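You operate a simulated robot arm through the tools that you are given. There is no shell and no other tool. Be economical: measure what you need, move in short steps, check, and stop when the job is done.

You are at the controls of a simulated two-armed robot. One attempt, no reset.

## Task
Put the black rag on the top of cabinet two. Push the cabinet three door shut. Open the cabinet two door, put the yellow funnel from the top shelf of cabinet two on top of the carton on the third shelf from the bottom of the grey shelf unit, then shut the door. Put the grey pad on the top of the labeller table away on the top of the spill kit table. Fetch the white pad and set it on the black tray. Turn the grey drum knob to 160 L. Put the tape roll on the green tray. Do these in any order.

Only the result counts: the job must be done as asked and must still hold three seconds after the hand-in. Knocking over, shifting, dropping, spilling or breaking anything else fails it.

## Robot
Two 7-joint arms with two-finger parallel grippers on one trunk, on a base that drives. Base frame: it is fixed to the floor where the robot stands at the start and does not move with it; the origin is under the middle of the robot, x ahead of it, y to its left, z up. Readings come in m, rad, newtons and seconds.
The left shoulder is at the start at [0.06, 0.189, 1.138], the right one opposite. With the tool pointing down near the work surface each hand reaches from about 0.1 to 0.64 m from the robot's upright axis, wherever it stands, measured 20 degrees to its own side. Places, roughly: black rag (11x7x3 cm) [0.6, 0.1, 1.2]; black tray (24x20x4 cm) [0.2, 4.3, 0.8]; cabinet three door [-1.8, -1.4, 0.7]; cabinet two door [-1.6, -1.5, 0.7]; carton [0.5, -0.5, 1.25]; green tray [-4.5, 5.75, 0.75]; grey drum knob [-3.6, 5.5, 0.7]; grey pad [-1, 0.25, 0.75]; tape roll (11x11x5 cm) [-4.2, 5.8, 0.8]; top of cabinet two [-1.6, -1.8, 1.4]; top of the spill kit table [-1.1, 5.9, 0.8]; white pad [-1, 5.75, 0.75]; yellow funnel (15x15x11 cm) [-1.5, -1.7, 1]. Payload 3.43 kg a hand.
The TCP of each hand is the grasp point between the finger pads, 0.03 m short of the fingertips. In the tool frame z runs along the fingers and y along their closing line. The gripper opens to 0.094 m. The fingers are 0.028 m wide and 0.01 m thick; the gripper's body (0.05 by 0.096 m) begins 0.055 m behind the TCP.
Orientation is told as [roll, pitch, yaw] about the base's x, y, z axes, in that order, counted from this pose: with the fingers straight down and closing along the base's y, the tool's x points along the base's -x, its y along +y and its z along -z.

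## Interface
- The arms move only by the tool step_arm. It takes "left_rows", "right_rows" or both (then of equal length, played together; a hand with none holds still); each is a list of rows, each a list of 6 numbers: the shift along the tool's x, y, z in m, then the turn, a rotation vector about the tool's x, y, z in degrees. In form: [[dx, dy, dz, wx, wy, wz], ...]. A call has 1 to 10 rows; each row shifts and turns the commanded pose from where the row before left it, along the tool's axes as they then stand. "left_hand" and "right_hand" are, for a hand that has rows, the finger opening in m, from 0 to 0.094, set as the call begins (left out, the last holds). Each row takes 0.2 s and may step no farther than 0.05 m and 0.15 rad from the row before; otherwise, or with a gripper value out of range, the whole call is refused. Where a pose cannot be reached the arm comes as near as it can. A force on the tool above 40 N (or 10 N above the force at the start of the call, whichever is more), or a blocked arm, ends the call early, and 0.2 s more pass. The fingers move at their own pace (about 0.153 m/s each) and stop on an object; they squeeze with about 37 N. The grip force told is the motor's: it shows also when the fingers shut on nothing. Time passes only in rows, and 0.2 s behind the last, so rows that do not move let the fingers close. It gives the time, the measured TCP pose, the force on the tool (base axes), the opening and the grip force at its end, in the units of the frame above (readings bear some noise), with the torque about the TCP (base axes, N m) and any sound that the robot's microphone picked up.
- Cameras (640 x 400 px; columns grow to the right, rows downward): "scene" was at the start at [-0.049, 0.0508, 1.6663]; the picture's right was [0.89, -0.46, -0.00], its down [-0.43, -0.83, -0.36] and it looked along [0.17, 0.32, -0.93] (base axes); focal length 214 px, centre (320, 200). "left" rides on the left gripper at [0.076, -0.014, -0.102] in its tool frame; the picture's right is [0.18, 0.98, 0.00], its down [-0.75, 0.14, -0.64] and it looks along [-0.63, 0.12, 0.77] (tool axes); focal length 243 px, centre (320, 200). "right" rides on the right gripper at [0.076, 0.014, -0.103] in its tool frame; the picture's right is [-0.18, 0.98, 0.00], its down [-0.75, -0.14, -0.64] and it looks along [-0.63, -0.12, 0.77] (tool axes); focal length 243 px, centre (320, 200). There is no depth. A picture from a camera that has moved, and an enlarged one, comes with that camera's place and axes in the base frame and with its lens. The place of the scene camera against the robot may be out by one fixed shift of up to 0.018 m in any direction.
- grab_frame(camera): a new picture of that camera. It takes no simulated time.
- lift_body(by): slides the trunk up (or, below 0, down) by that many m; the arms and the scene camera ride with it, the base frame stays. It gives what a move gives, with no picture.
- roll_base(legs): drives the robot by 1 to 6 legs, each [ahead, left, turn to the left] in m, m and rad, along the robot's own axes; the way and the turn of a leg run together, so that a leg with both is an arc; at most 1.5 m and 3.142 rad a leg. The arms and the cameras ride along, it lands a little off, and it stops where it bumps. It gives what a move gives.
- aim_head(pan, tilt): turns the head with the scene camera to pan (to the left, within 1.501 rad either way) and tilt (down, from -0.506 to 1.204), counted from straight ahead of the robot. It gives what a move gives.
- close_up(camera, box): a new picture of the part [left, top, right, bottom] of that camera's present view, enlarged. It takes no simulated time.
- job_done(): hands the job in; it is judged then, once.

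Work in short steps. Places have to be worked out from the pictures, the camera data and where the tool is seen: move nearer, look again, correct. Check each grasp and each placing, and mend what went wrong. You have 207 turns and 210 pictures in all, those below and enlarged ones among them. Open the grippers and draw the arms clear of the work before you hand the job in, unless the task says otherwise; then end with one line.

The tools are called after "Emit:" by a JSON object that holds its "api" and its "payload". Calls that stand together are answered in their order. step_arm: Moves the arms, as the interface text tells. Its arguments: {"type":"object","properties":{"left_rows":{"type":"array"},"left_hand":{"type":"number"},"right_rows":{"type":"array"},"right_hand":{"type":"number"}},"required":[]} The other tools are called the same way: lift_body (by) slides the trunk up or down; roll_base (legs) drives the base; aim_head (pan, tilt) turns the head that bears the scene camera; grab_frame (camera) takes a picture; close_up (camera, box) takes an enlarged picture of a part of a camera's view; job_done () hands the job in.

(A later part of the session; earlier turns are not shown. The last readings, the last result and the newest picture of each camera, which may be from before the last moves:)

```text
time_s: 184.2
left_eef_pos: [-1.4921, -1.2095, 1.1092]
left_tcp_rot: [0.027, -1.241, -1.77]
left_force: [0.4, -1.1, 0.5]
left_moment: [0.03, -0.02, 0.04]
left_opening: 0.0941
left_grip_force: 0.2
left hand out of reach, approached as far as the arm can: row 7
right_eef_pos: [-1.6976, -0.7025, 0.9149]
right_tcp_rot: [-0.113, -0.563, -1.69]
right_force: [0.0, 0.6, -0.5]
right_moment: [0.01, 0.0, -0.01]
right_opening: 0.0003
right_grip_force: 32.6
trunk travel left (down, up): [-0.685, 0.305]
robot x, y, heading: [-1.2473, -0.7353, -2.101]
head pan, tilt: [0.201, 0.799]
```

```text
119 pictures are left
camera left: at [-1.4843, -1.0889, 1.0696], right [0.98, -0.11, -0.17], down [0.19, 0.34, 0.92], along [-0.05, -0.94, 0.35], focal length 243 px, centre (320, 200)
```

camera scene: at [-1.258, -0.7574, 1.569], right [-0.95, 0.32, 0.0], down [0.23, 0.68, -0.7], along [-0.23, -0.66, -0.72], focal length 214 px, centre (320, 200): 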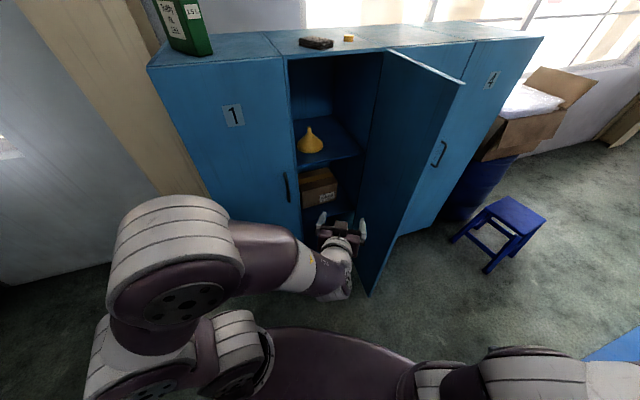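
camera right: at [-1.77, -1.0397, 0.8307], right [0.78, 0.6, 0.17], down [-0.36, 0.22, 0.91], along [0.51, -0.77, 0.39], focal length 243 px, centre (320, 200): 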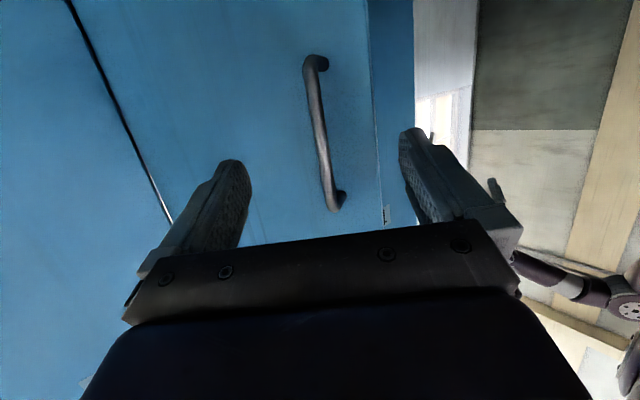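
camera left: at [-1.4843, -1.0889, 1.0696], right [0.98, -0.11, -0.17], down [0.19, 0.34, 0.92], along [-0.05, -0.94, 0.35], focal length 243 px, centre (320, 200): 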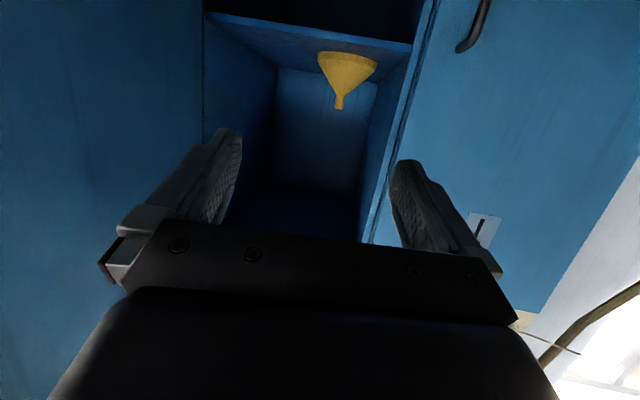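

Spout re-measured at [−1.514, ·, 1.06]. I lower the hand to z≈1.043, shift slightly right, and drive in −y direction.

Emit:
{"api": "step_arm", "payload": {"left_rows": [[0.031, -0.01, 0.011, 0, 0, 0], [0.031, -0.01, 0.011, 0, 0, 0], [0, 0, 0, 0, 0, 0]]}}

Emit:
{"api": "roll_base", "payload": {"legs": [[0.285, 0.167, 0]]}}

Emit:
{"api": "grab_frame", "payload": {"camera": "left"}}

Emit:
{"api": "grab_frame", "payload": {"camera": "scene"}}

```text
time_s: 185.0
left_eef_pos: [-1.5113, -1.2046, 1.0409]
left_tcp_rot: [0.024, -1.24, -1.769]
left_force: [0.1, 0.2, -0.3]
left_moment: [-0.01, -0.01, 0.01]
left_opening: 0.094
left_grip_force: 0.0
right_eef_pos: [-1.6969, -0.7009, 0.916]
right_tcp_rot: [-0.114, -0.564, -1.692]
right_force: [-0.6, -0.4, -0.7]
right_moment: [0.0, 0.02, -0.03]
right_opening: 0.0
right_grip_force: 33.1
trunk travel left (down, up): [-0.685, 0.305]
robot x, y, heading: [-1.247, -0.7366, -2.094]
head pan, tilt: [0.201, 0.799]
```

```text
time_s: 187.2
left_eef_pos: [-1.5126, -1.539, 1.0404]
left_tcp_rot: [0.021, -1.238, -1.77]
left_force: [0.1, 0.0, 0.1]
left_moment: [0.01, 0.03, 0.03]
left_opening: 0.094
left_grip_force: 0.1
right_eef_pos: [-1.6962, -1.0357, 0.9164]
right_tcp_rot: [-0.114, -0.564, -1.695]
right_force: [-0.2, 0.2, 0.5]
right_moment: [0.04, -0.02, -0.01]
right_opening: 0.0
right_grip_force: 33.6
trunk travel left (down, up): [-0.685, 0.305]
robot x, y, heading: [-1.2474, -1.0693, -2.109]
head pan, tilt: [0.201, 0.799]
```

```text
118 pictures are left
camera left: at [-1.5036, -1.4177, 1.0023], right [0.98, -0.12, -0.17], down [0.2, 0.33, 0.92], along [-0.05, -0.94, 0.35], focal length 243 px, centre (320, 200)
```

left: 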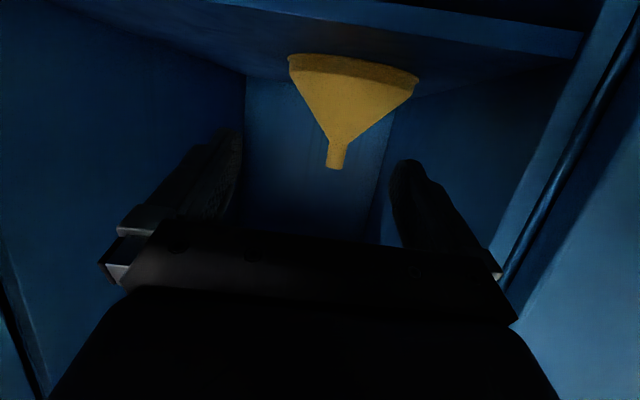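

```text
117 pictures are left
camera scene: at [-1.2576, -1.0924, 1.569], right [-0.95, 0.33, 0.0], down [0.23, 0.68, -0.7], along [-0.23, -0.66, -0.72], focal length 214 px, centre (320, 200)
```

scene: 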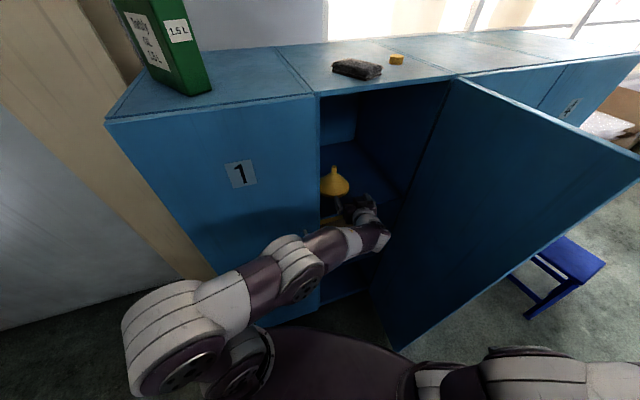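

Spout is at about y −1.69, z 1.03–1.06. I advance most of the way and check.

Emit:
{"api": "step_arm", "payload": {"left_rows": [[-0.0135, 0.0069, 0.0312, 0, 0, 0], [-0.0135, 0.0069, 0.0312, 0, 0, 0], [-0.0135, 0.0069, 0.0312, 0, 0, 0], [0, 0, 0, 0, 0, 0]]}}

Emit:
{"api": "grab_frame", "payload": {"camera": "left"}}

Emit:
{"api": "close_up", "payload": {"camera": "scene", "box": [290, 130, 420, 260]}}

```text
time_s: 188.2
left_eef_pos: [-1.5124, -1.6412, 1.0522]
left_tcp_rot: [0.023, -1.241, -1.773]
left_force: [-0.3, -0.8, -0.1]
left_moment: [0.02, 0.01, 0.01]
left_opening: 0.0942
left_grip_force: 0.1
right_eef_pos: [-1.6959, -1.0334, 0.9158]
right_tcp_rot: [-0.113, -0.563, -1.694]
right_force: [-0.2, 0.0, 0.1]
right_moment: [-0.02, 0.03, 0.0]
right_opening: 0.0
right_grip_force: 32.7
trunk travel left (down, up): [-0.685, 0.305]
robot x, y, heading: [-1.2441, -1.0681, -2.101]
head pan, tilt: [0.201, 0.799]
```

```text
116 pictures are left
camera left: at [-1.5036, -1.5206, 1.0125], right [0.98, -0.12, -0.17], down [0.2, 0.33, 0.92], along [-0.05, -0.94, 0.35], focal length 243 px, centre (320, 200)
```

left: 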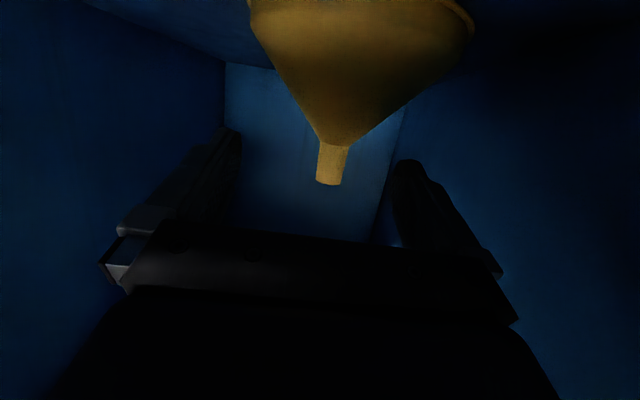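

```text
3.08 times, centred on (355, 195) of scene
camera zoom: at [-1.2574, -1.0913, 1.569], right [-0.95, 0.33, 0.0], down [0.23, 0.68, -0.7], along [-0.23, -0.66, -0.72], focal length 660 px, centre (212, 215)
```

zoom: 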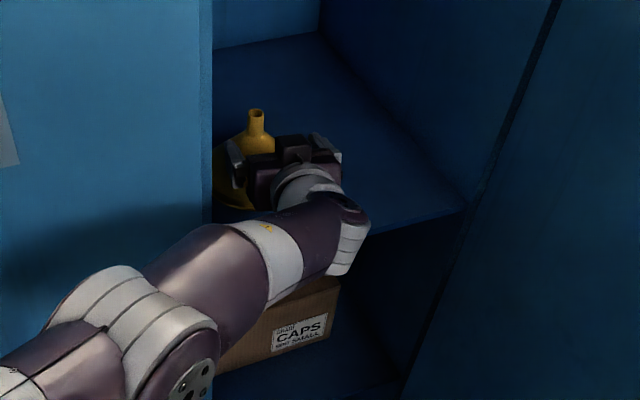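

Spout tip solves to y≈−1.70, z≈1.064. I move the last 4.6 cm and close gently on the spout.

Emit:
{"api": "step_arm", "payload": {"left_rows": [[-0.0104, 0.006, 0.0205, 0, 0, 0], [-0.0104, 0.006, 0.0205, 0, 0, 0], [0, 0, 0, 0, 0, 0]]}}

Emit:
{"api": "grab_frame", "payload": {"camera": "left"}}

```text
time_s: 189.0
left_eef_pos: [-1.5085, -1.6897, 1.0553]
left_tcp_rot: [0.022, -1.241, -1.773]
left_force: [0.0, -0.1, -0.7]
left_moment: [-0.01, 0.0, 0.04]
left_opening: 0.0939
left_grip_force: 0.1
right_eef_pos: [-1.6968, -1.034, 0.916]
right_tcp_rot: [-0.113, -0.564, -1.696]
right_force: [-0.5, 0.6, -1.0]
right_moment: [0.05, 0.01, 0.0]
right_opening: 0.0
right_grip_force: 32.5
trunk travel left (down, up): [-0.685, 0.305]
robot x, y, heading: [-1.2455, -1.0703, -2.103]
head pan, tilt: [0.201, 0.799]
```

```text
114 pictures are left
camera left: at [-1.5, -1.5682, 1.0177], right [0.98, -0.12, -0.17], down [0.2, 0.33, 0.92], along [-0.05, -0.94, 0.35], focal length 243 px, centre (320, 200)
```

left: 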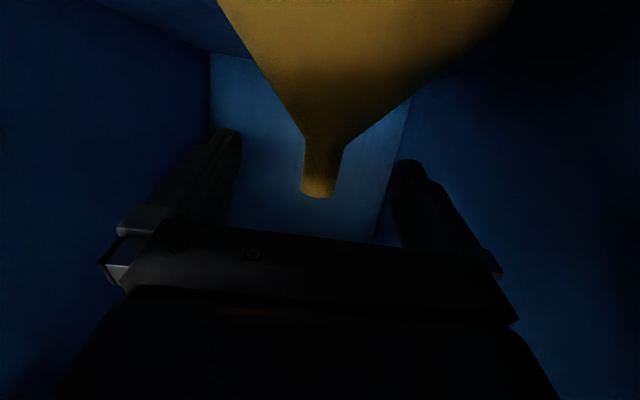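

Emit:
{"api": "step_arm", "payload": {"left_rows": [[0, 0, 0, 0, 0, 0], [0, 0, 0, 0, 0, 0], [0, 0, 0, 0, 0, 0]], "left_hand": 0.0}}

Emit:
{"api": "step_arm", "payload": {"left_rows": [[-0.0095, 0, -0.0033, 0, 0, 0], [-0.019, 0, -0.0066, 0, 0, 0], [0, 0, 0, 0, 0, 0]]}}

Emit:
{"api": "grab_frame", "payload": {"camera": "left"}}

```text
time_s: 189.8
left_eef_pos: [-1.5094, -1.6889, 1.0578]
left_tcp_rot: [0.02, -1.242, -1.77]
left_force: [0.3, -0.8, 3.4]
left_moment: [-0.06, 0.0, -0.03]
left_opening: 0.0201
left_grip_force: 37.7
right_eef_pos: [-1.6963, -1.0337, 0.9161]
right_tcp_rot: [-0.115, -0.561, -1.695]
right_force: [-0.1, -0.5, 0.2]
right_moment: [-0.01, 0.02, -0.03]
right_opening: 0.0001
right_grip_force: 33.0
trunk travel left (down, up): [-0.685, 0.305]
robot x, y, heading: [-1.2456, -1.0687, -2.104]
head pan, tilt: [0.201, 0.799]
```

```text
time_s: 190.6
left_eef_pos: [-1.5086, -1.6884, 1.0838]
left_tcp_rot: [0.024, -1.238, -1.773]
left_force: [-0.6, 0.2, -0.3]
left_moment: [0.01, 0.0, -0.02]
left_opening: 0.0199
left_grip_force: 37.2
right_eef_pos: [-1.6975, -1.0355, 0.9162]
right_tcp_rot: [-0.114, -0.564, -1.695]
right_force: [0.2, -0.9, 0.5]
right_moment: [0.0, 0.03, 0.0]
right_opening: 0.0
right_grip_force: 32.7
trunk travel left (down, up): [-0.685, 0.305]
robot x, y, heading: [-1.2458, -1.0747, -2.098]
head pan, tilt: [0.201, 0.799]
```

```text
113 pictures are left
camera left: at [-1.4991, -1.5679, 1.0461], right [0.98, -0.12, -0.17], down [0.2, 0.33, 0.92], along [-0.05, -0.94, 0.35], focal length 243 px, centre (320, 200)
```

left: 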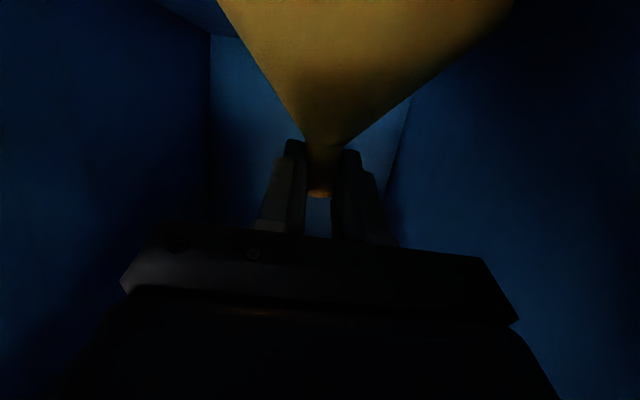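

The funnel is held by the spout and lifted. I shift slightly away from the divider, then withdraw straight out.

Emit:
{"api": "step_arm", "payload": {"left_rows": [[0, -0.03, 0, 0, 0, 0], [0, 0, 0, 0, 0, 0]]}}

Emit:
{"api": "roll_base", "payload": {"legs": [[-0.345, -0.2, 0]]}}

Emit:
{"api": "grab_frame", "payload": {"camera": "scene"}}

```text
time_s: 191.2
left_eef_pos: [-1.5353, -1.6835, 1.0841]
left_tcp_rot: [0.018, -1.241, -1.771]
left_force: [-0.5, 0.5, -1.4]
left_moment: [0.03, -0.03, -0.02]
left_opening: 0.0201
left_grip_force: 37.1
right_eef_pos: [-1.6959, -1.0344, 0.9174]
right_tcp_rot: [-0.114, -0.564, -1.693]
right_force: [-0.2, -0.7, -0.7]
right_moment: [-0.02, -0.02, -0.04]
right_opening: 0.0
right_grip_force: 32.7
trunk travel left (down, up): [-0.685, 0.305]
robot x, y, heading: [-1.2486, -1.0701, -2.101]
head pan, tilt: [0.201, 0.799]
```

```text
time_s: 193.7
left_eef_pos: [-1.5313, -1.276, 1.0853]
left_tcp_rot: [0.023, -1.24, -1.781]
left_force: [0.1, -0.3, -1.6]
left_moment: [0.03, 0.02, 0.03]
left_opening: 0.0198
left_grip_force: 36.6
right_eef_pos: [-1.6884, -0.6265, 0.9165]
right_tcp_rot: [-0.114, -0.564, -1.702]
right_force: [0.5, 0.3, 0.6]
right_moment: [0.01, -0.03, -0.01]
right_opening: 0.0001
right_grip_force: 33.5
trunk travel left (down, up): [-0.685, 0.305]
robot x, y, heading: [-1.2383, -0.6654, -2.109]
head pan, tilt: [0.201, 0.799]
```

```text
112 pictures are left
camera scene: at [-1.2486, -0.6872, 1.569], right [-0.94, 0.33, 0.0], down [0.24, 0.68, -0.7], along [-0.23, -0.66, -0.72], focal length 214 px, centre (320, 200)
```

scene: 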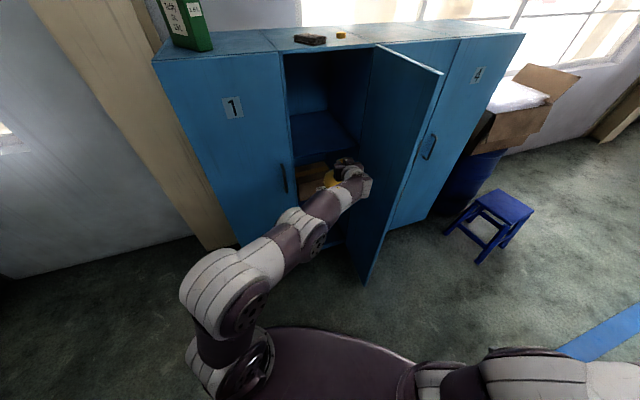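

Funnel is out. I retract the left arm with it, square up, and get the right hand to the outer side of door two to push it shut.

Emit:
{"api": "roll_base", "payload": {"legs": [[-0.1, -0.05, 0], [0, 0, 0.538]]}}

Emit:
{"api": "step_arm", "payload": {"left_rows": [[0.0165, 0.01, -0.046, 0, 0, 0], [0.0165, 0.01, -0.046, 0, 0, 0], [0.0165, 0.01, -0.046, 0, 0, 0], [0.0165, 0.01, -0.046, 0, 0, 0], [0.0165, 0.01, -0.046, 0, 0, 0], [0, 0, 0, 0, 0, 0]]}}

Emit:
{"api": "aim_head", "payload": {"pan": -0.3, "tilt": 0.8}}

Emit:
{"api": "grab_frame", "payload": {"camera": "scene"}}

```text
time_s: 196.4
left_eef_pos: [-1.1671, -1.2285, 1.0837]
left_tcp_rot: [0.022, -1.24, -1.243]
left_force: [-0.7, 1.3, -0.1]
left_moment: [0.04, 0.04, -0.01]
left_opening: 0.0199
left_grip_force: 36.6
right_eef_pos: [-1.6351, -0.7499, 0.9167]
right_tcp_rot: [-0.113, -0.565, -1.165]
right_force: [1.0, 0.7, -0.7]
right_moment: [-0.01, 0.03, 0.0]
right_opening: 0.0001
right_grip_force: 32.2
trunk travel left (down, up): [-0.685, 0.305]
robot x, y, heading: [-1.2273, -0.5507, -1.574]
head pan, tilt: [0.201, 0.799]
```

```text
time_s: 197.8
left_eef_pos: [-1.2037, -1.0657, 1.0727]
left_tcp_rot: [0.019, -1.24, -1.244]
left_force: [-0.5, -0.4, -1.2]
left_moment: [0.02, 0.0, -0.02]
left_opening: 0.02
left_grip_force: 37.1
left hand out of reach, approached as far as the arm can: row 4, 5
right_eef_pos: [-1.6357, -0.7494, 0.9154]
right_tcp_rot: [-0.114, -0.564, -1.166]
right_force: [0.6, -0.1, 0.2]
right_moment: [0.0, 0.02, 0.01]
right_opening: 0.0
right_grip_force: 33.2
trunk travel left (down, up): [-0.685, 0.305]
robot x, y, heading: [-1.2249, -0.5491, -1.571]
head pan, tilt: [0.201, 0.799]
```

```text
time_s: 198.7
left_eef_pos: [-1.2045, -1.066, 1.0728]
left_tcp_rot: [0.02, -1.238, -1.243]
left_force: [0.4, -0.3, -1.5]
left_moment: [0.02, 0.01, 0.01]
left_opening: 0.0201
left_grip_force: 37.3
right_eef_pos: [-1.6355, -0.7504, 0.9166]
right_tcp_rot: [-0.115, -0.565, -1.168]
right_force: [-0.4, 0.0, -0.3]
right_moment: [0.02, 0.01, -0.02]
right_opening: 0.0
right_grip_force: 33.3
trunk travel left (down, up): [-0.685, 0.305]
robot x, y, heading: [-1.2282, -0.5522, -1.571]
head pan, tilt: [-0.3, 0.799]
```

```text
111 pictures are left
camera scene: at [-1.2684, -0.567, 1.569], right [-0.95, 0.3, 0.0], down [0.21, 0.68, -0.7], along [-0.21, -0.67, -0.72], focal length 214 px, centre (320, 200)
```

scene: 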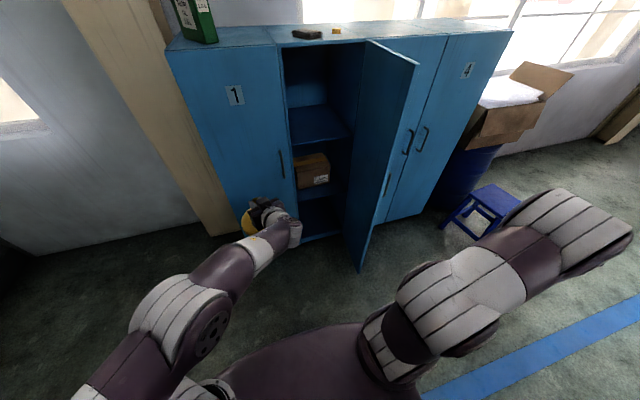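

I move the left hand (funnel) well to the left, then place the base so the right hand is on the outer side of the door.

Emit:
{"api": "step_arm", "payload": {"left_rows": [[-0.0046, 0.0406, 0.0131, 0, 0, 0], [-0.0046, 0.0406, 0.0131, 0, 0, 0], [-0.0046, 0.0406, 0.0131, 0, 0, 0], [-0.0046, 0.0406, 0.0131, 0, 0, 0], [-0.0046, 0.0406, 0.0131, 0, 0, 0], [-0.0046, 0.0406, 0.0131, 0, 0, 0], [-0.0046, 0.0406, 0.0131, 0, 0, 0], [0, 0, 0, 0, 0, 0]]}}

Emit:
{"api": "roll_base", "payload": {"legs": [[0, -0.28, 0], [0.2, 0, 0]]}}

Emit:
{"api": "grab_frame", "payload": {"camera": "scene"}}

Emit:
{"api": "grab_frame", "payload": {"camera": "right"}}

```text
time_s: 200.5
left_eef_pos: [-0.931, -1.1175, 1.0276]
left_tcp_rot: [0.023, -1.238, -1.243]
left_force: [0.4, -0.9, -0.4]
left_moment: [0.03, 0.02, 0.0]
left_opening: 0.02
left_grip_force: 36.7
left hand out of reach, approached as far as the arm can: row 1, 2, 3, 4, 5
right_eef_pos: [-1.6362, -0.7492, 0.9164]
right_tcp_rot: [-0.111, -0.563, -1.165]
right_force: [-0.5, 0.9, 0.2]
right_moment: [0.05, 0.02, -0.02]
right_opening: 0.0001
right_grip_force: 32.5
trunk travel left (down, up): [-0.685, 0.305]
robot x, y, heading: [-1.2297, -0.5508, -1.573]
head pan, tilt: [-0.3, 0.799]
```

```text
time_s: 203.7
left_eef_pos: [-1.2181, -1.3177, 1.0274]
left_tcp_rot: [0.025, -1.239, -1.25]
left_force: [-0.5, -0.1, -0.1]
left_moment: [0.0, 0.0, 0.0]
left_opening: 0.0195
left_grip_force: 37.0
right_eef_pos: [-1.9181, -0.9448, 0.917]
right_tcp_rot: [-0.114, -0.564, -1.173]
right_force: [-0.1, -0.7, -0.3]
right_moment: [-0.03, 0.01, 0.05]
right_opening: 0.0
right_grip_force: 33.3
trunk travel left (down, up): [-0.685, 0.305]
robot x, y, heading: [-1.5122, -0.7491, -1.577]
head pan, tilt: [-0.3, 0.799]
```

```text
110 pictures are left
camera scene: at [-1.5512, -0.7653, 1.569], right [-0.95, 0.3, 0.0], down [0.22, 0.68, -0.7], along [-0.21, -0.66, -0.72], focal length 214 px, centre (320, 200)
```

scene: 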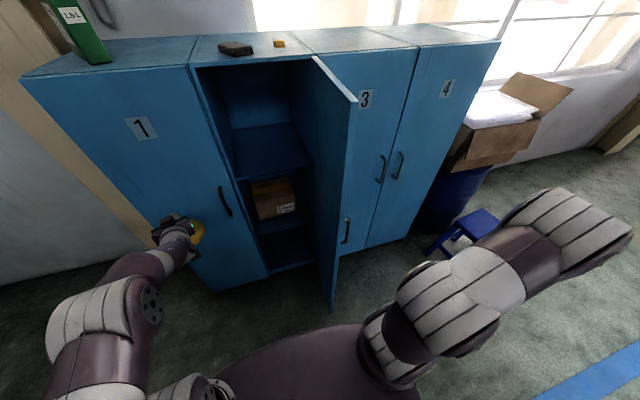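

```text
109 pictures are left
camera right: at [-1.9407, -0.8258, 0.9608], right [0.98, 0.18, 0.0], down [0.05, -0.29, 0.96], along [0.17, -0.94, -0.3], focal length 243 px, centre (320, 200)
```

right: 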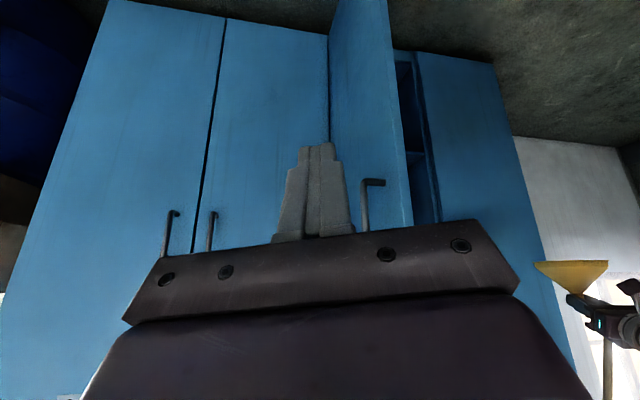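

I extend the right fist forward on the outside of the door.

Emit:
{"api": "step_arm", "payload": {"right_rows": [[-0.032, -0.018, 0.0226, 0, 0, 0], [-0.032, -0.018, 0.0226, 0, 0, 0], [-0.032, -0.018, 0.0226, 0, 0, 0], [-0.032, -0.018, 0.0226, 0, 0, 0], [-0.032, -0.018, 0.0226, 0, 0, 0], [-0.032, -0.018, 0.0226, 0, 0, 0], [-0.032, -0.018, 0.0226, 0, 0, 0], [0, 0, 0, 0, 0, 0]]}}

Emit:
{"api": "grab_frame", "payload": {"camera": "scene"}}

```text
time_s: 205.5
left_eef_pos: [-1.2172, -1.3172, 1.0282]
left_tcp_rot: [0.022, -1.24, -1.249]
left_force: [-0.6, -0.4, -1.0]
left_moment: [0.02, -0.03, 0.01]
left_opening: 0.0196
left_grip_force: 37.3
right_eef_pos: [-1.9474, -1.2457, 0.9132]
right_tcp_rot: [-0.114, -0.563, -1.171]
right_force: [-0.1, -0.7, 0.6]
right_moment: [-0.04, -0.02, 0.03]
right_opening: 0.0001
right_grip_force: 32.9
trunk travel left (down, up): [-0.685, 0.305]
robot x, y, heading: [-1.5108, -0.7534, -1.58]
head pan, tilt: [-0.3, 0.799]
```

```text
108 pictures are left
camera scene: at [-1.551, -0.7635, 1.5691], right [-0.95, 0.3, 0.0], down [0.22, 0.68, -0.7], along [-0.21, -0.66, -0.72], focal length 214 px, centre (320, 200)
```

scene: 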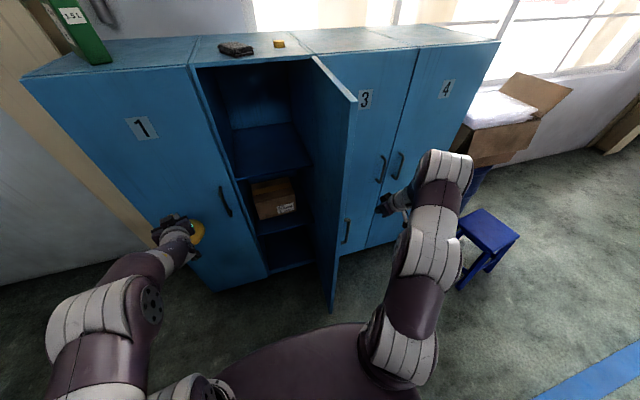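

Now sweep left to start closing the door.

Emit:
{"api": "step_arm", "payload": {"right_rows": [[-0.0128, 0.0373, 0.004, 0, 0, 0], [-0.0128, 0.0373, 0.004, 0, 0, 0], [-0.0128, 0.0373, 0.004, 0, 0, 0], [-0.0128, 0.0373, 0.004, 0, 0, 0], [-0.0128, 0.0373, 0.004, 0, 0, 0], [-0.0128, 0.0373, 0.004, 0, 0, 0], [0, 0, 0, 0, 0, 0]]}}

Emit:
{"api": "grab_frame", "payload": {"camera": "scene"}}

```text
time_s: 207.1
left_eef_pos: [-1.2181, -1.3181, 1.027]
left_tcp_rot: [0.025, -1.238, -1.252]
left_force: [0.0, 0.7, -1.3]
left_moment: [0.02, 0.02, -0.03]
left_opening: 0.0197
left_grip_force: 37.0
right_eef_pos: [-1.7085, -1.2441, 0.917]
right_tcp_rot: [-0.11, -0.562, -1.172]
right_force: [-0.5, 0.5, -0.4]
right_moment: [0.01, 0.0, 0.01]
right_opening: 0.0003
right_grip_force: 32.8
trunk travel left (down, up): [-0.685, 0.305]
robot x, y, heading: [-1.5141, -0.7493, -1.58]
head pan, tilt: [-0.3, 0.799]
```

```text
107 pictures are left
camera scene: at [-1.552, -0.7648, 1.569], right [-0.95, 0.3, 0.0], down [0.22, 0.68, -0.7], along [-0.21, -0.66, -0.72], focal length 214 px, centre (320, 200)
```

scene: 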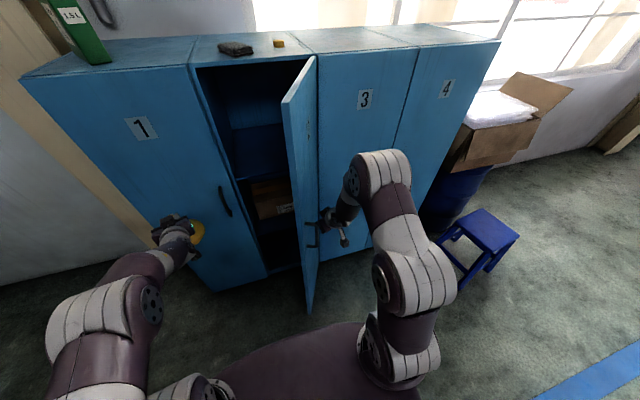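

Closing well. I continue diagonally left and forward.

Emit:
{"api": "step_arm", "payload": {"right_rows": [[-0.0252, 0.0214, 0.0137, 0, 0, 0], [-0.0252, 0.0214, 0.0137, 0, 0, 0], [-0.0252, 0.0214, 0.0137, 0, 0, 0], [-0.0252, 0.0214, 0.0137, 0, 0, 0], [-0.0297, 0.0088, 0.0181, 0, 0, 0], [-0.0297, 0.0088, 0.0181, 0, 0, 0], [0, 0, 0, 0, 0, 0]]}}

Emit:
{"api": "grab_frame", "payload": {"camera": "scene"}}

```text
time_s: 208.7
left_eef_pos: [-1.2185, -1.3169, 1.0282]
left_tcp_rot: [0.02, -1.242, -1.249]
left_force: [0.5, 0.1, -1.6]
left_moment: [-0.02, 0.0, -0.01]
left_opening: 0.0199
left_grip_force: 37.2
right_eef_pos: [-1.5498, -1.3828, 0.9137]
right_tcp_rot: [-0.114, -0.563, -1.174]
right_force: [-0.6, 0.2, -0.2]
right_moment: [0.01, -0.01, 0.03]
right_opening: 0.0001
right_grip_force: 33.2
trunk travel left (down, up): [-0.685, 0.305]
robot x, y, heading: [-1.5115, -0.7499, -1.582]
head pan, tilt: [-0.3, 0.799]
```

```text
106 pictures are left
camera scene: at [-1.5513, -0.7635, 1.569], right [-0.95, 0.3, 0.0], down [0.22, 0.68, -0.7], along [-0.21, -0.66, -0.72], focal length 214 px, centre (320, 200)
```

scene: 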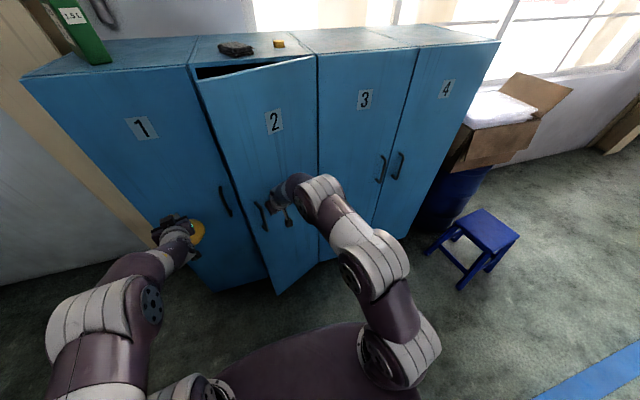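

Almost shut; push straight forward with the arm.

Emit:
{"api": "step_arm", "payload": {"right_rows": [[-0.0233, -0.0099, 0.0161, 0, 0, 0], [-0.0233, -0.0099, 0.0161, 0, 0, 0], [-0.0233, -0.0099, 0.0161, 0, 0, 0], [-0.0233, -0.0099, 0.0161, 0, 0, 0], [0, 0, 0, 0, 0, 0]]}}

Emit:
{"api": "grab_frame", "payload": {"camera": "scene"}}

```text
time_s: 209.9
left_eef_pos: [-1.2169, -1.3174, 1.0283]
left_tcp_rot: [0.021, -1.239, -1.249]
left_force: [-0.2, 0.3, -0.3]
left_moment: [0.03, -0.03, 0.02]
left_opening: 0.0196
left_grip_force: 36.8
right_eef_pos: [-1.5516, -1.4917, 0.9134]
right_tcp_rot: [-0.113, -0.562, -1.171]
right_force: [-1.0, -0.2, -1.1]
right_moment: [-0.01, 0.01, -0.01]
right_opening: 0.0
right_grip_force: 33.0
right hand out of reach, approached as far as the arm can: row 4
trunk travel left (down, up): [-0.685, 0.305]
robot x, y, heading: [-1.5125, -0.7504, -1.578]
head pan, tilt: [-0.3, 0.799]
```

```text
105 pictures are left
camera scene: at [-1.5507, -0.7636, 1.5691], right [-0.95, 0.3, 0.0], down [0.22, 0.68, -0.7], along [-0.21, -0.66, -0.72], focal length 214 px, centre (320, 200)
```

scene: 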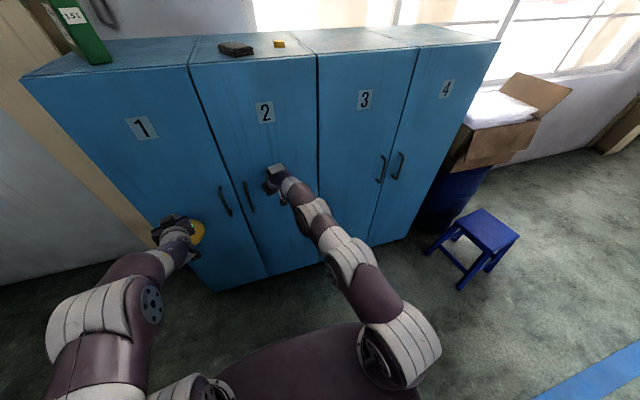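

It looks nearly shut but without contact force; I nudge forward with the base to press it home.

Emit:
{"api": "roll_base", "payload": {"legs": [[0.03, 0, 0]]}}

Emit:
{"api": "close_up", "payload": {"camera": "scene", "box": [150, 20, 390, 170]}}

```text
time_s: 210.8
left_eef_pos: [-1.2188, -1.3375, 1.029]
left_tcp_rot: [0.024, -1.24, -1.25]
left_force: [-1.1, 0.2, 0.0]
left_moment: [-0.01, -0.03, 0.0]
left_opening: 0.0198
left_grip_force: 36.5
right_eef_pos: [-1.5524, -1.5078, 0.9161]
right_tcp_rot: [-0.108, -0.549, -1.176]
right_force: [-1.3, 14.7, 7.2]
right_moment: [0.06, 0.05, -0.04]
right_opening: 0.0
right_grip_force: 33.1
trunk travel left (down, up): [-0.685, 0.305]
robot x, y, heading: [-1.5135, -0.7698, -1.578]
head pan, tilt: [-0.3, 0.799]
stopped in leg 1: the force on the tool passed its limit at 123 N (the readings are from after the stop); the commanded pose is now the measured one
```

```text
2.67 times, centred on (270, 95) of scene
camera zoom: at [-1.5517, -0.7822, 1.5691], right [-0.95, 0.31, 0.0], down [0.22, 0.68, -0.7], along [-0.21, -0.67, -0.71], focal length 572 px, centre (453, 480)
```

zoom: 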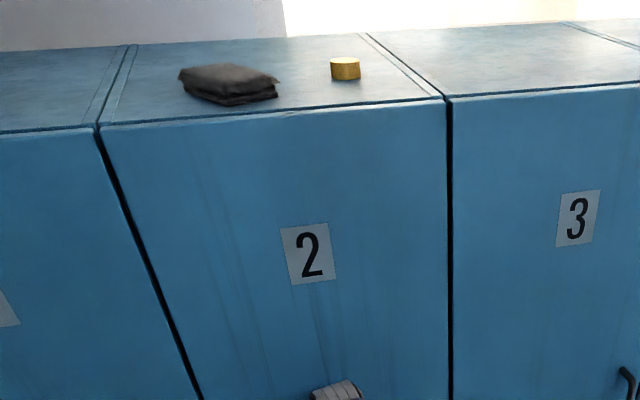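

Both doors are shut flush and the rag is on top. I retract the right hand, back off, turn toward the grey shelf and drive there with the funnel.

Emit:
{"api": "step_arm", "payload": {"right_rows": [[0.0233, 0.0099, -0.0161, 0, 0, 0], [0.0252, -0.0154, -0.0137, 0, 0, 0], [0.031, 0, -0.02, 0, 0, 0], [0.031, 0, -0.02, 0, 0, 0], [0.031, 0, -0.02, 0, 0, 0], [0.031, 0, -0.02, 0, 0, 0], [0.031, 0, -0.02, 0, 0, 0], [0.031, 0, -0.02, 0, 0, 0]]}}

Emit:
{"api": "roll_base", "payload": {"legs": [[-0.1, 0, 0], [0, 0, 1.578], [1.0, 0, 0]]}}

Emit:
{"api": "lift_body", "payload": {"by": 0.3}}

Emit:
{"api": "aim_head", "payload": {"pan": 0.2, "tilt": 0.5}}

Emit:
{"api": "grab_frame", "payload": {"camera": "scene"}}

```text
time_s: 212.6
left_eef_pos: [-1.2189, -1.3398, 1.0283]
left_tcp_rot: [0.023, -1.239, -1.249]
left_force: [0.5, -0.7, -0.3]
left_moment: [-0.01, 0.0, 0.0]
left_opening: 0.0197
left_grip_force: 36.9
right_eef_pos: [-1.647, -1.2486, 0.9194]
right_tcp_rot: [-0.108, -0.549, -1.176]
right_force: [-0.7, -0.4, 0.6]
right_moment: [-0.03, 0.0, 0.0]
right_opening: 0.0
right_grip_force: 33.3
trunk travel left (down, up): [-0.685, 0.305]
robot x, y, heading: [-1.5122, -0.7692, -1.582]
head pan, tilt: [-0.3, 0.799]
```

```text
time_s: 222.3
left_eef_pos: [0.0703, -0.4265, 1.0281]
left_tcp_rot: [0.024, -1.238, 0.288]
left_force: [-0.1, 0.3, -0.2]
left_moment: [0.0, -0.01, -0.02]
left_opening: 0.0195
left_grip_force: 36.8
right_eef_pos: [-0.0319, -0.8515, 0.9186]
right_tcp_rot: [-0.107, -0.549, 0.363]
right_force: [-0.1, 1.2, 0.4]
right_moment: [-0.02, 0.01, -0.02]
right_opening: 0.0
right_grip_force: 32.9
trunk travel left (down, up): [-0.685, 0.305]
robot x, y, heading: [-0.5084, -0.7023, -0.042]
head pan, tilt: [-0.3, 0.799]
```

```text
time_s: 225.3
left_eef_pos: [0.0696, -0.4265, 1.3281]
left_tcp_rot: [0.026, -1.237, 0.288]
left_force: [-0.1, 0.3, -0.6]
left_moment: [0.0, 0.03, 0.01]
left_opening: 0.0197
left_grip_force: 37.3
right_eef_pos: [-0.0319, -0.8525, 1.2184]
right_tcp_rot: [-0.107, -0.547, 0.362]
right_force: [-0.1, -0.5, -0.6]
right_moment: [-0.01, 0.03, 0.01]
right_opening: 0.0001
right_grip_force: 32.6
trunk travel left (down, up): [-0.985, 0.005]
robot x, y, heading: [-0.5055, -0.7017, -0.043]
head pan, tilt: [-0.3, 0.799]
```

```text
time_s: 226.2
left_eef_pos: [0.0705, -0.4265, 1.3274]
left_tcp_rot: [0.025, -1.237, 0.289]
left_force: [-0.5, 0.3, -0.5]
left_moment: [0.03, 0.01, -0.03]
left_opening: 0.0198
left_grip_force: 37.0
right_eef_pos: [-0.0312, -0.852, 1.2175]
right_tcp_rot: [-0.107, -0.55, 0.362]
right_force: [-0.7, 0.0, 0.3]
right_moment: [0.02, 0.02, -0.02]
right_opening: 0.0001
right_grip_force: 33.1
trunk travel left (down, up): [-0.985, 0.005]
robot x, y, heading: [-0.5101, -0.6997, -0.042]
head pan, tilt: [0.201, 0.499]
```

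```text
103 pictures are left
camera scene: at [-0.4925, -0.6843, 1.8949], right [0.16, -0.99, 0.0], down [-0.47, -0.08, -0.88], along [0.87, 0.14, -0.48], focal length 214 px, centre (320, 200)
```

scene: 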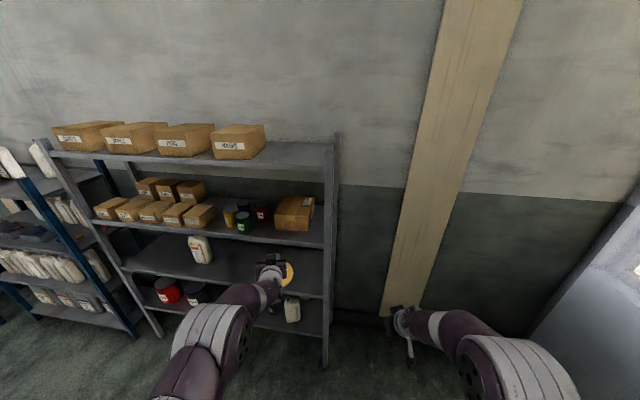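

I zoom on the carton.

Emit:
{"api": "close_up", "payload": {"camera": "scene", "box": [220, 150, 350, 250]}}

```text
4.00 times, centred on (285, 200) of scene
camera zoom: at [-0.4925, -0.6843, 1.8949], right [0.16, -0.99, 0.0], down [-0.47, -0.08, -0.88], along [0.87, 0.14, -0.48], focal length 858 px, centre (460, 200)
```

zoom: 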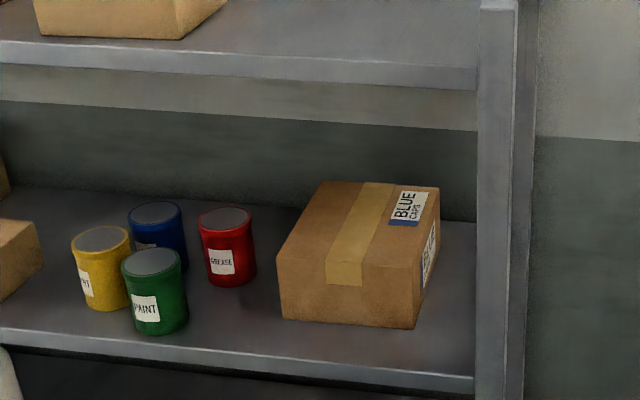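

Carton top: x 0.395–0.605, y −0.30…−0.48, z≈1.306. I raise the hand to carry height, square the heading and drive closer, staying just outside the shelf.

Emit:
{"api": "step_arm", "payload": {"left_rows": [[-0.0359, 0, -0.0125, 0, 0, 0], [-0.0359, 0, -0.0125, 0, 0, 0], [-0.0359, 0, -0.0125, 0, 0, 0], [0, 0, 0, 0, 0, 0]]}}

Emit:
{"api": "roll_base", "payload": {"legs": [[0, 0, 0.042], [0.2, 0, 0]]}}

Emit:
{"api": "aim_head", "payload": {"pan": 0.35, "tilt": 0.5}}

Emit:
{"api": "grab_frame", "payload": {"camera": "scene"}}

Emit:
{"api": "grab_frame", "payload": {"camera": "left"}}

```text
time_s: 227.2
left_eef_pos: [0.0727, -0.4268, 1.4405]
left_tcp_rot: [0.023, -1.237, 0.288]
left_force: [0.3, -0.1, -0.7]
left_moment: [0.03, 0.0, 0.02]
left_opening: 0.0196
left_grip_force: 36.9
right_eef_pos: [-0.0325, -0.8514, 1.2185]
right_tcp_rot: [-0.108, -0.548, 0.362]
right_force: [-0.5, 0.7, 0.8]
right_moment: [0.01, 0.02, -0.03]
right_opening: 0.0
right_grip_force: 33.8
trunk travel left (down, up): [-0.985, 0.005]
robot x, y, heading: [-0.5099, -0.7033, -0.046]
head pan, tilt: [0.201, 0.499]
```

```text
time_s: 229.2
left_eef_pos: [0.252, -0.4022, 1.443]
left_tcp_rot: [0.02, -1.24, 0.337]
left_force: [-1.0, -0.3, 0.0]
left_moment: [0.01, 0.0, -0.03]
left_opening: 0.0198
left_grip_force: 36.8
right_eef_pos: [0.1671, -0.8296, 1.2208]
right_tcp_rot: [-0.109, -0.553, 0.411]
right_force: [0.1, 0.2, 0.3]
right_moment: [0.01, -0.03, 0.02]
right_opening: 0.0001
right_grip_force: 33.4
trunk travel left (down, up): [-0.985, 0.005]
robot x, y, heading: [-0.3108, -0.7013, 0.006]
head pan, tilt: [0.201, 0.499]
```

```text
time_s: 229.9
left_eef_pos: [0.2564, -0.401, 1.4408]
left_tcp_rot: [0.021, -1.239, 0.335]
left_force: [-0.5, -0.7, -0.9]
left_moment: [-0.01, 0.04, 0.0]
left_opening: 0.0195
left_grip_force: 37.7
right_eef_pos: [0.1722, -0.8294, 1.219]
right_tcp_rot: [-0.106, -0.547, 0.409]
right_force: [-1.2, 0.0, 0.4]
right_moment: [-0.01, 0.01, 0.0]
right_opening: 0.0
right_grip_force: 33.4
trunk travel left (down, up): [-0.985, 0.005]
robot x, y, heading: [-0.3119, -0.7043, 0.005]
head pan, tilt: [0.351, 0.499]
```

```text
101 pictures are left
camera scene: at [-0.2995, -0.6694, 1.895], right [0.35, -0.94, 0.0], down [-0.45, -0.17, -0.88], along [0.82, 0.3, -0.48], focal length 214 px, centre (320, 200)
```

scene: 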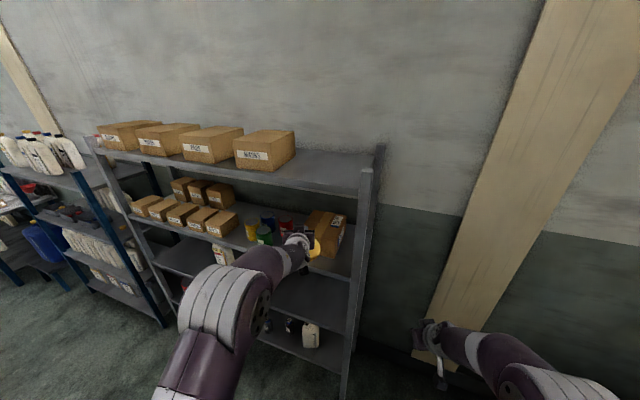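

```text
100 pictures are left
camera left: at [0.1473, -0.4584, 1.4031], right [-0.4, 0.9, -0.17], down [-0.39, 0.0, 0.92], along [0.83, 0.43, 0.35], focal length 243 px, centre (320, 200)
```

left: 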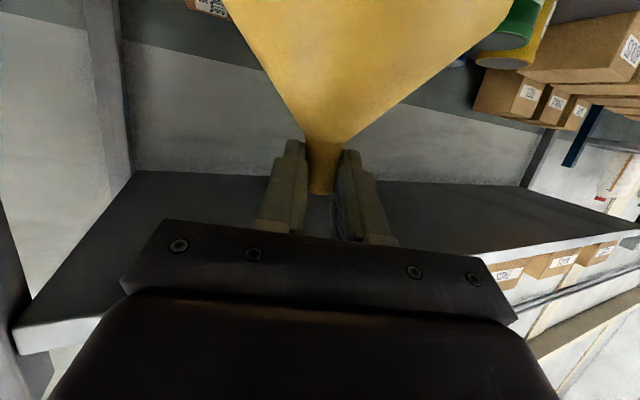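

I lower 1.5 cm (funnel bottom ≈1.32) to keep the wrist clear of the upper shelf and drive in part-way.

Emit:
{"api": "step_arm", "payload": {"left_rows": [[0.0142, 0, 0.005, 0, 0, 0], [0, 0, 0, 0, 0, 0]]}}

Emit:
{"api": "roll_base", "payload": {"legs": [[0.13, 0, 0]]}}

Emit:
{"api": "aim_head", "payload": {"pan": 0.5, "tilt": 0.6}}

Emit:
{"api": "grab_frame", "payload": {"camera": "scene"}}

Emit:
{"api": "grab_frame", "payload": {"camera": "right"}}

```text
time_s: 230.5
left_eef_pos: [0.2567, -0.4019, 1.4257]
left_tcp_rot: [0.023, -1.24, 0.335]
left_force: [-0.6, 0.4, -0.4]
left_moment: [0.05, 0.01, -0.01]
left_opening: 0.0199
left_grip_force: 37.4
right_eef_pos: [0.172, -0.8299, 1.2195]
right_tcp_rot: [-0.108, -0.548, 0.408]
right_force: [0.1, 0.5, 0.0]
right_moment: [0.0, 0.02, 0.0]
right_opening: 0.0
right_grip_force: 32.2
trunk travel left (down, up): [-0.985, 0.005]
robot x, y, heading: [-0.3089, -0.7028, 0.002]
head pan, tilt: [0.351, 0.499]
```

```text
time_s: 231.8
left_eef_pos: [0.3842, -0.4014, 1.427]
left_tcp_rot: [0.021, -1.239, 0.335]
left_force: [-0.4, 0.0, -0.4]
left_moment: [0.02, 0.02, -0.02]
left_opening: 0.0196
left_grip_force: 37.2
right_eef_pos: [0.299, -0.8301, 1.2203]
right_tcp_rot: [-0.109, -0.549, 0.409]
right_force: [0.3, -0.9, 0.7]
right_moment: [-0.02, -0.01, 0.02]
right_opening: 0.0001
right_grip_force: 33.2
trunk travel left (down, up): [-0.985, 0.005]
robot x, y, heading: [-0.1831, -0.7001, -0.001]
head pan, tilt: [0.351, 0.499]
```

```text
time_s: 232.5
left_eef_pos: [0.388, -0.4008, 1.4264]
left_tcp_rot: [0.023, -1.237, 0.331]
left_force: [-0.1, -0.5, -1.3]
left_moment: [0.01, 0.01, -0.01]
left_opening: 0.0198
left_grip_force: 37.2
right_eef_pos: [0.3007, -0.8296, 1.2188]
right_tcp_rot: [-0.105, -0.549, 0.408]
right_force: [0.4, -0.2, -1.0]
right_moment: [-0.03, 0.0, -0.02]
right_opening: 0.0
right_grip_force: 33.1
trunk travel left (down, up): [-0.985, 0.005]
robot x, y, heading: [-0.179, -0.6981, 0.004]
head pan, tilt: [0.499, 0.6]
```

```text
99 pictures are left
camera scene: at [-0.1766, -0.6578, 1.8859], right [0.48, -0.88, 0.0], down [-0.5, -0.27, -0.83], along [0.72, 0.4, -0.56], focal length 214 px, centre (320, 200)
```

scene: 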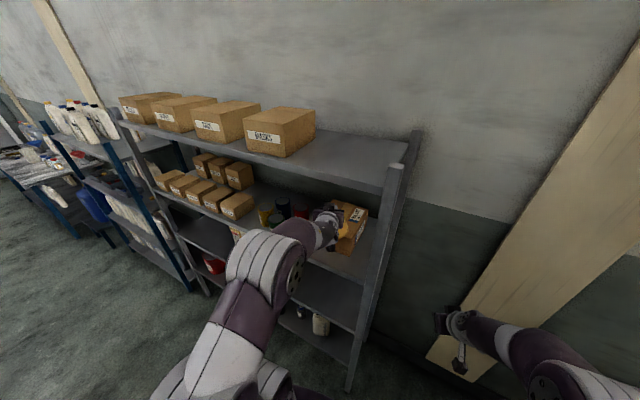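

```text
98 pictures are left
camera right: at [0.1849, -0.8527, 1.265], right [-0.19, 0.98, 0.01], down [0.31, 0.05, 0.95], along [0.93, 0.19, -0.31], focal length 243 px, centre (320, 200)
```

right: 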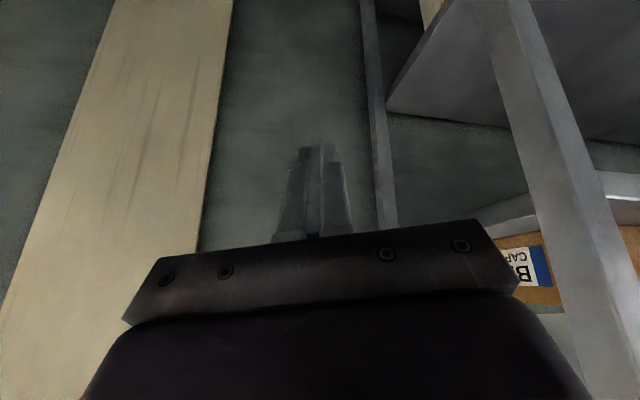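

Emit:
{"api": "close_up", "payload": {"camera": "scene", "box": [270, 180, 400, 280]}}

```text
4.00 times, centred on (335, 230) of scene
camera zoom: at [-0.1766, -0.6578, 1.8859], right [0.48, -0.88, 0.0], down [-0.5, -0.27, -0.83], along [0.72, 0.4, -0.56], focal length 858 px, centre (260, 80)
```

zoom: 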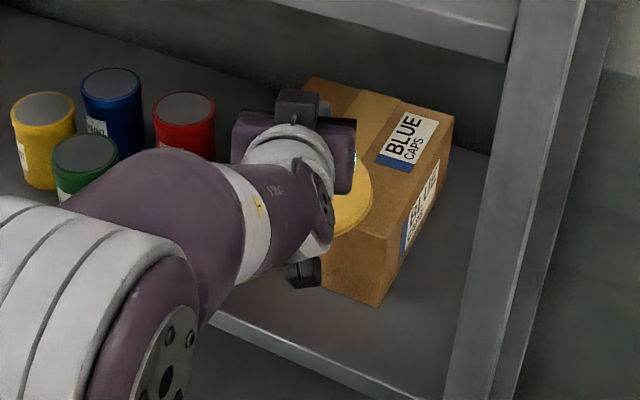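

Consistent: carton top centre ≈[0.497, −0.386]; funnel axis is at about [0.399, −0.397]. I drive 9.5 cm further.

Emit:
{"api": "roll_base", "payload": {"legs": [[0.095, 0.01, 0]]}}

Emit:
{"api": "close_up", "payload": {"camera": "scene", "box": [270, 180, 400, 280]}}

Emit:
{"api": "grab_frame", "payload": {"camera": "left"}}

```text
time_s: 233.6
left_eef_pos: [0.4744, -0.3908, 1.4286]
left_tcp_rot: [0.019, -1.243, 0.34]
left_force: [-0.2, 0.3, -0.4]
left_moment: [-0.01, 0.02, -0.05]
left_opening: 0.0194
left_grip_force: 37.0
right_eef_pos: [0.3918, -0.819, 1.2211]
right_tcp_rot: [-0.109, -0.552, 0.411]
right_force: [-0.6, 0.2, 0.1]
right_moment: [0.0, 0.02, 0.01]
right_opening: 0.0
right_grip_force: 33.0
trunk travel left (down, up): [-0.985, 0.005]
robot x, y, heading: [-0.0833, -0.6914, 0.006]
head pan, tilt: [0.499, 0.6]
```

```text
4.00 times, centred on (335, 230) of scene
camera zoom: at [-0.0917, -0.6479, 1.8861], right [0.48, -0.88, 0.0], down [-0.49, -0.27, -0.83], along [0.72, 0.4, -0.56], focal length 858 px, centre (260, 80)
```

zoom: 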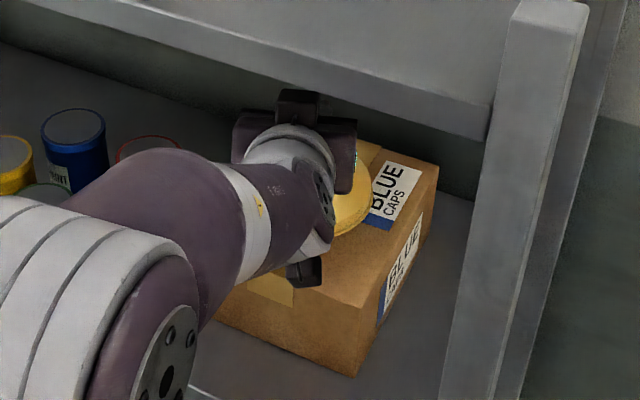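

```text
95 pictures are left
camera left: at [0.3656, -0.4473, 1.3901], right [-0.4, 0.9, -0.17], down [-0.39, 0.0, 0.92], along [0.83, 0.43, 0.35], focal length 243 px, centre (320, 200)
```

left: 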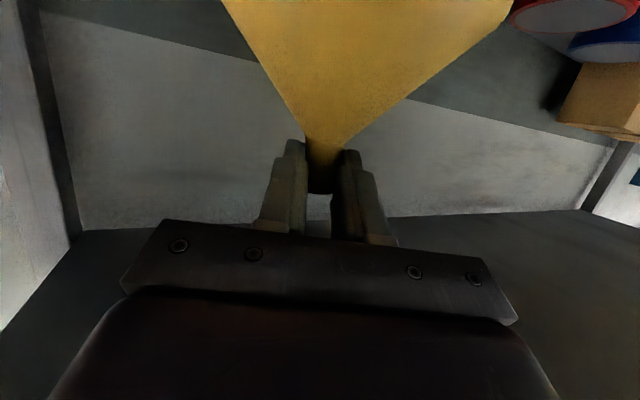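

Funnel is over the carton; I shift 1.2 cm further and lower gently until contact.

Emit:
{"api": "step_arm", "payload": {"left_rows": [[-0.0037, -0.004, 0.0107, 0, 0, 0], [0.0094, 0, 0.0033, 0, 0, 0], [0, 0, 0, 0, 0, 0]]}}

Emit:
{"api": "step_arm", "payload": {"left_rows": [[0.0038, 0, 0.0013, 0, 0, 0], [0, 0, 0, 0, 0, 0]]}}

Emit:
{"api": "step_arm", "payload": {"left_rows": [[0.0028, 0, 0.001, 0, 0, 0], [0, 0, 0, 0, 0, 0]]}}

```text
time_s: 234.4
left_eef_pos: [0.495, -0.3889, 1.4147]
left_tcp_rot: [0.027, -1.238, 0.334]
left_force: [1.0, 0.1, -1.0]
left_moment: [0.0, -0.01, 0.02]
left_opening: 0.0196
left_grip_force: 36.9
right_eef_pos: [0.3963, -0.8164, 1.2182]
right_tcp_rot: [-0.107, -0.547, 0.409]
right_force: [0.4, -0.2, -0.2]
right_moment: [-0.02, 0.01, 0.02]
right_opening: 0.0001
right_grip_force: 32.8
trunk travel left (down, up): [-0.985, 0.005]
robot x, y, heading: [-0.0905, -0.6909, 0.008]
head pan, tilt: [0.499, 0.6]
```

```text
time_s: 235.0
left_eef_pos: [0.4932, -0.3885, 1.411]
left_tcp_rot: [0.022, -1.236, 0.335]
left_force: [0.8, -0.4, -0.8]
left_moment: [0.0, -0.01, -0.01]
left_opening: 0.0197
left_grip_force: 36.6
right_eef_pos: [0.3956, -0.8168, 1.2185]
right_tcp_rot: [-0.106, -0.546, 0.41]
right_force: [0.4, 0.2, -0.2]
right_moment: [0.0, 0.0, -0.01]
right_opening: 0.0001
right_grip_force: 33.3
trunk travel left (down, up): [-0.985, 0.005]
robot x, y, heading: [-0.0844, -0.6903, 0.005]
head pan, tilt: [0.499, 0.6]
```

```text
time_s: 235.6
left_eef_pos: [0.4925, -0.3893, 1.409]
left_tcp_rot: [0.025, -1.239, 0.335]
left_force: [0.0, 0.1, -0.2]
left_moment: [-0.02, 0.0, 0.04]
left_opening: 0.0198
left_grip_force: 36.7
right_eef_pos: [0.3948, -0.8182, 1.2198]
right_tcp_rot: [-0.107, -0.55, 0.411]
right_force: [-0.1, -0.1, -0.2]
right_moment: [-0.03, 0.0, -0.02]
right_opening: 0.0001
right_grip_force: 32.9
trunk travel left (down, up): [-0.985, 0.005]
robot x, y, heading: [-0.0906, -0.6884, 0.004]
head pan, tilt: [0.499, 0.6]
```

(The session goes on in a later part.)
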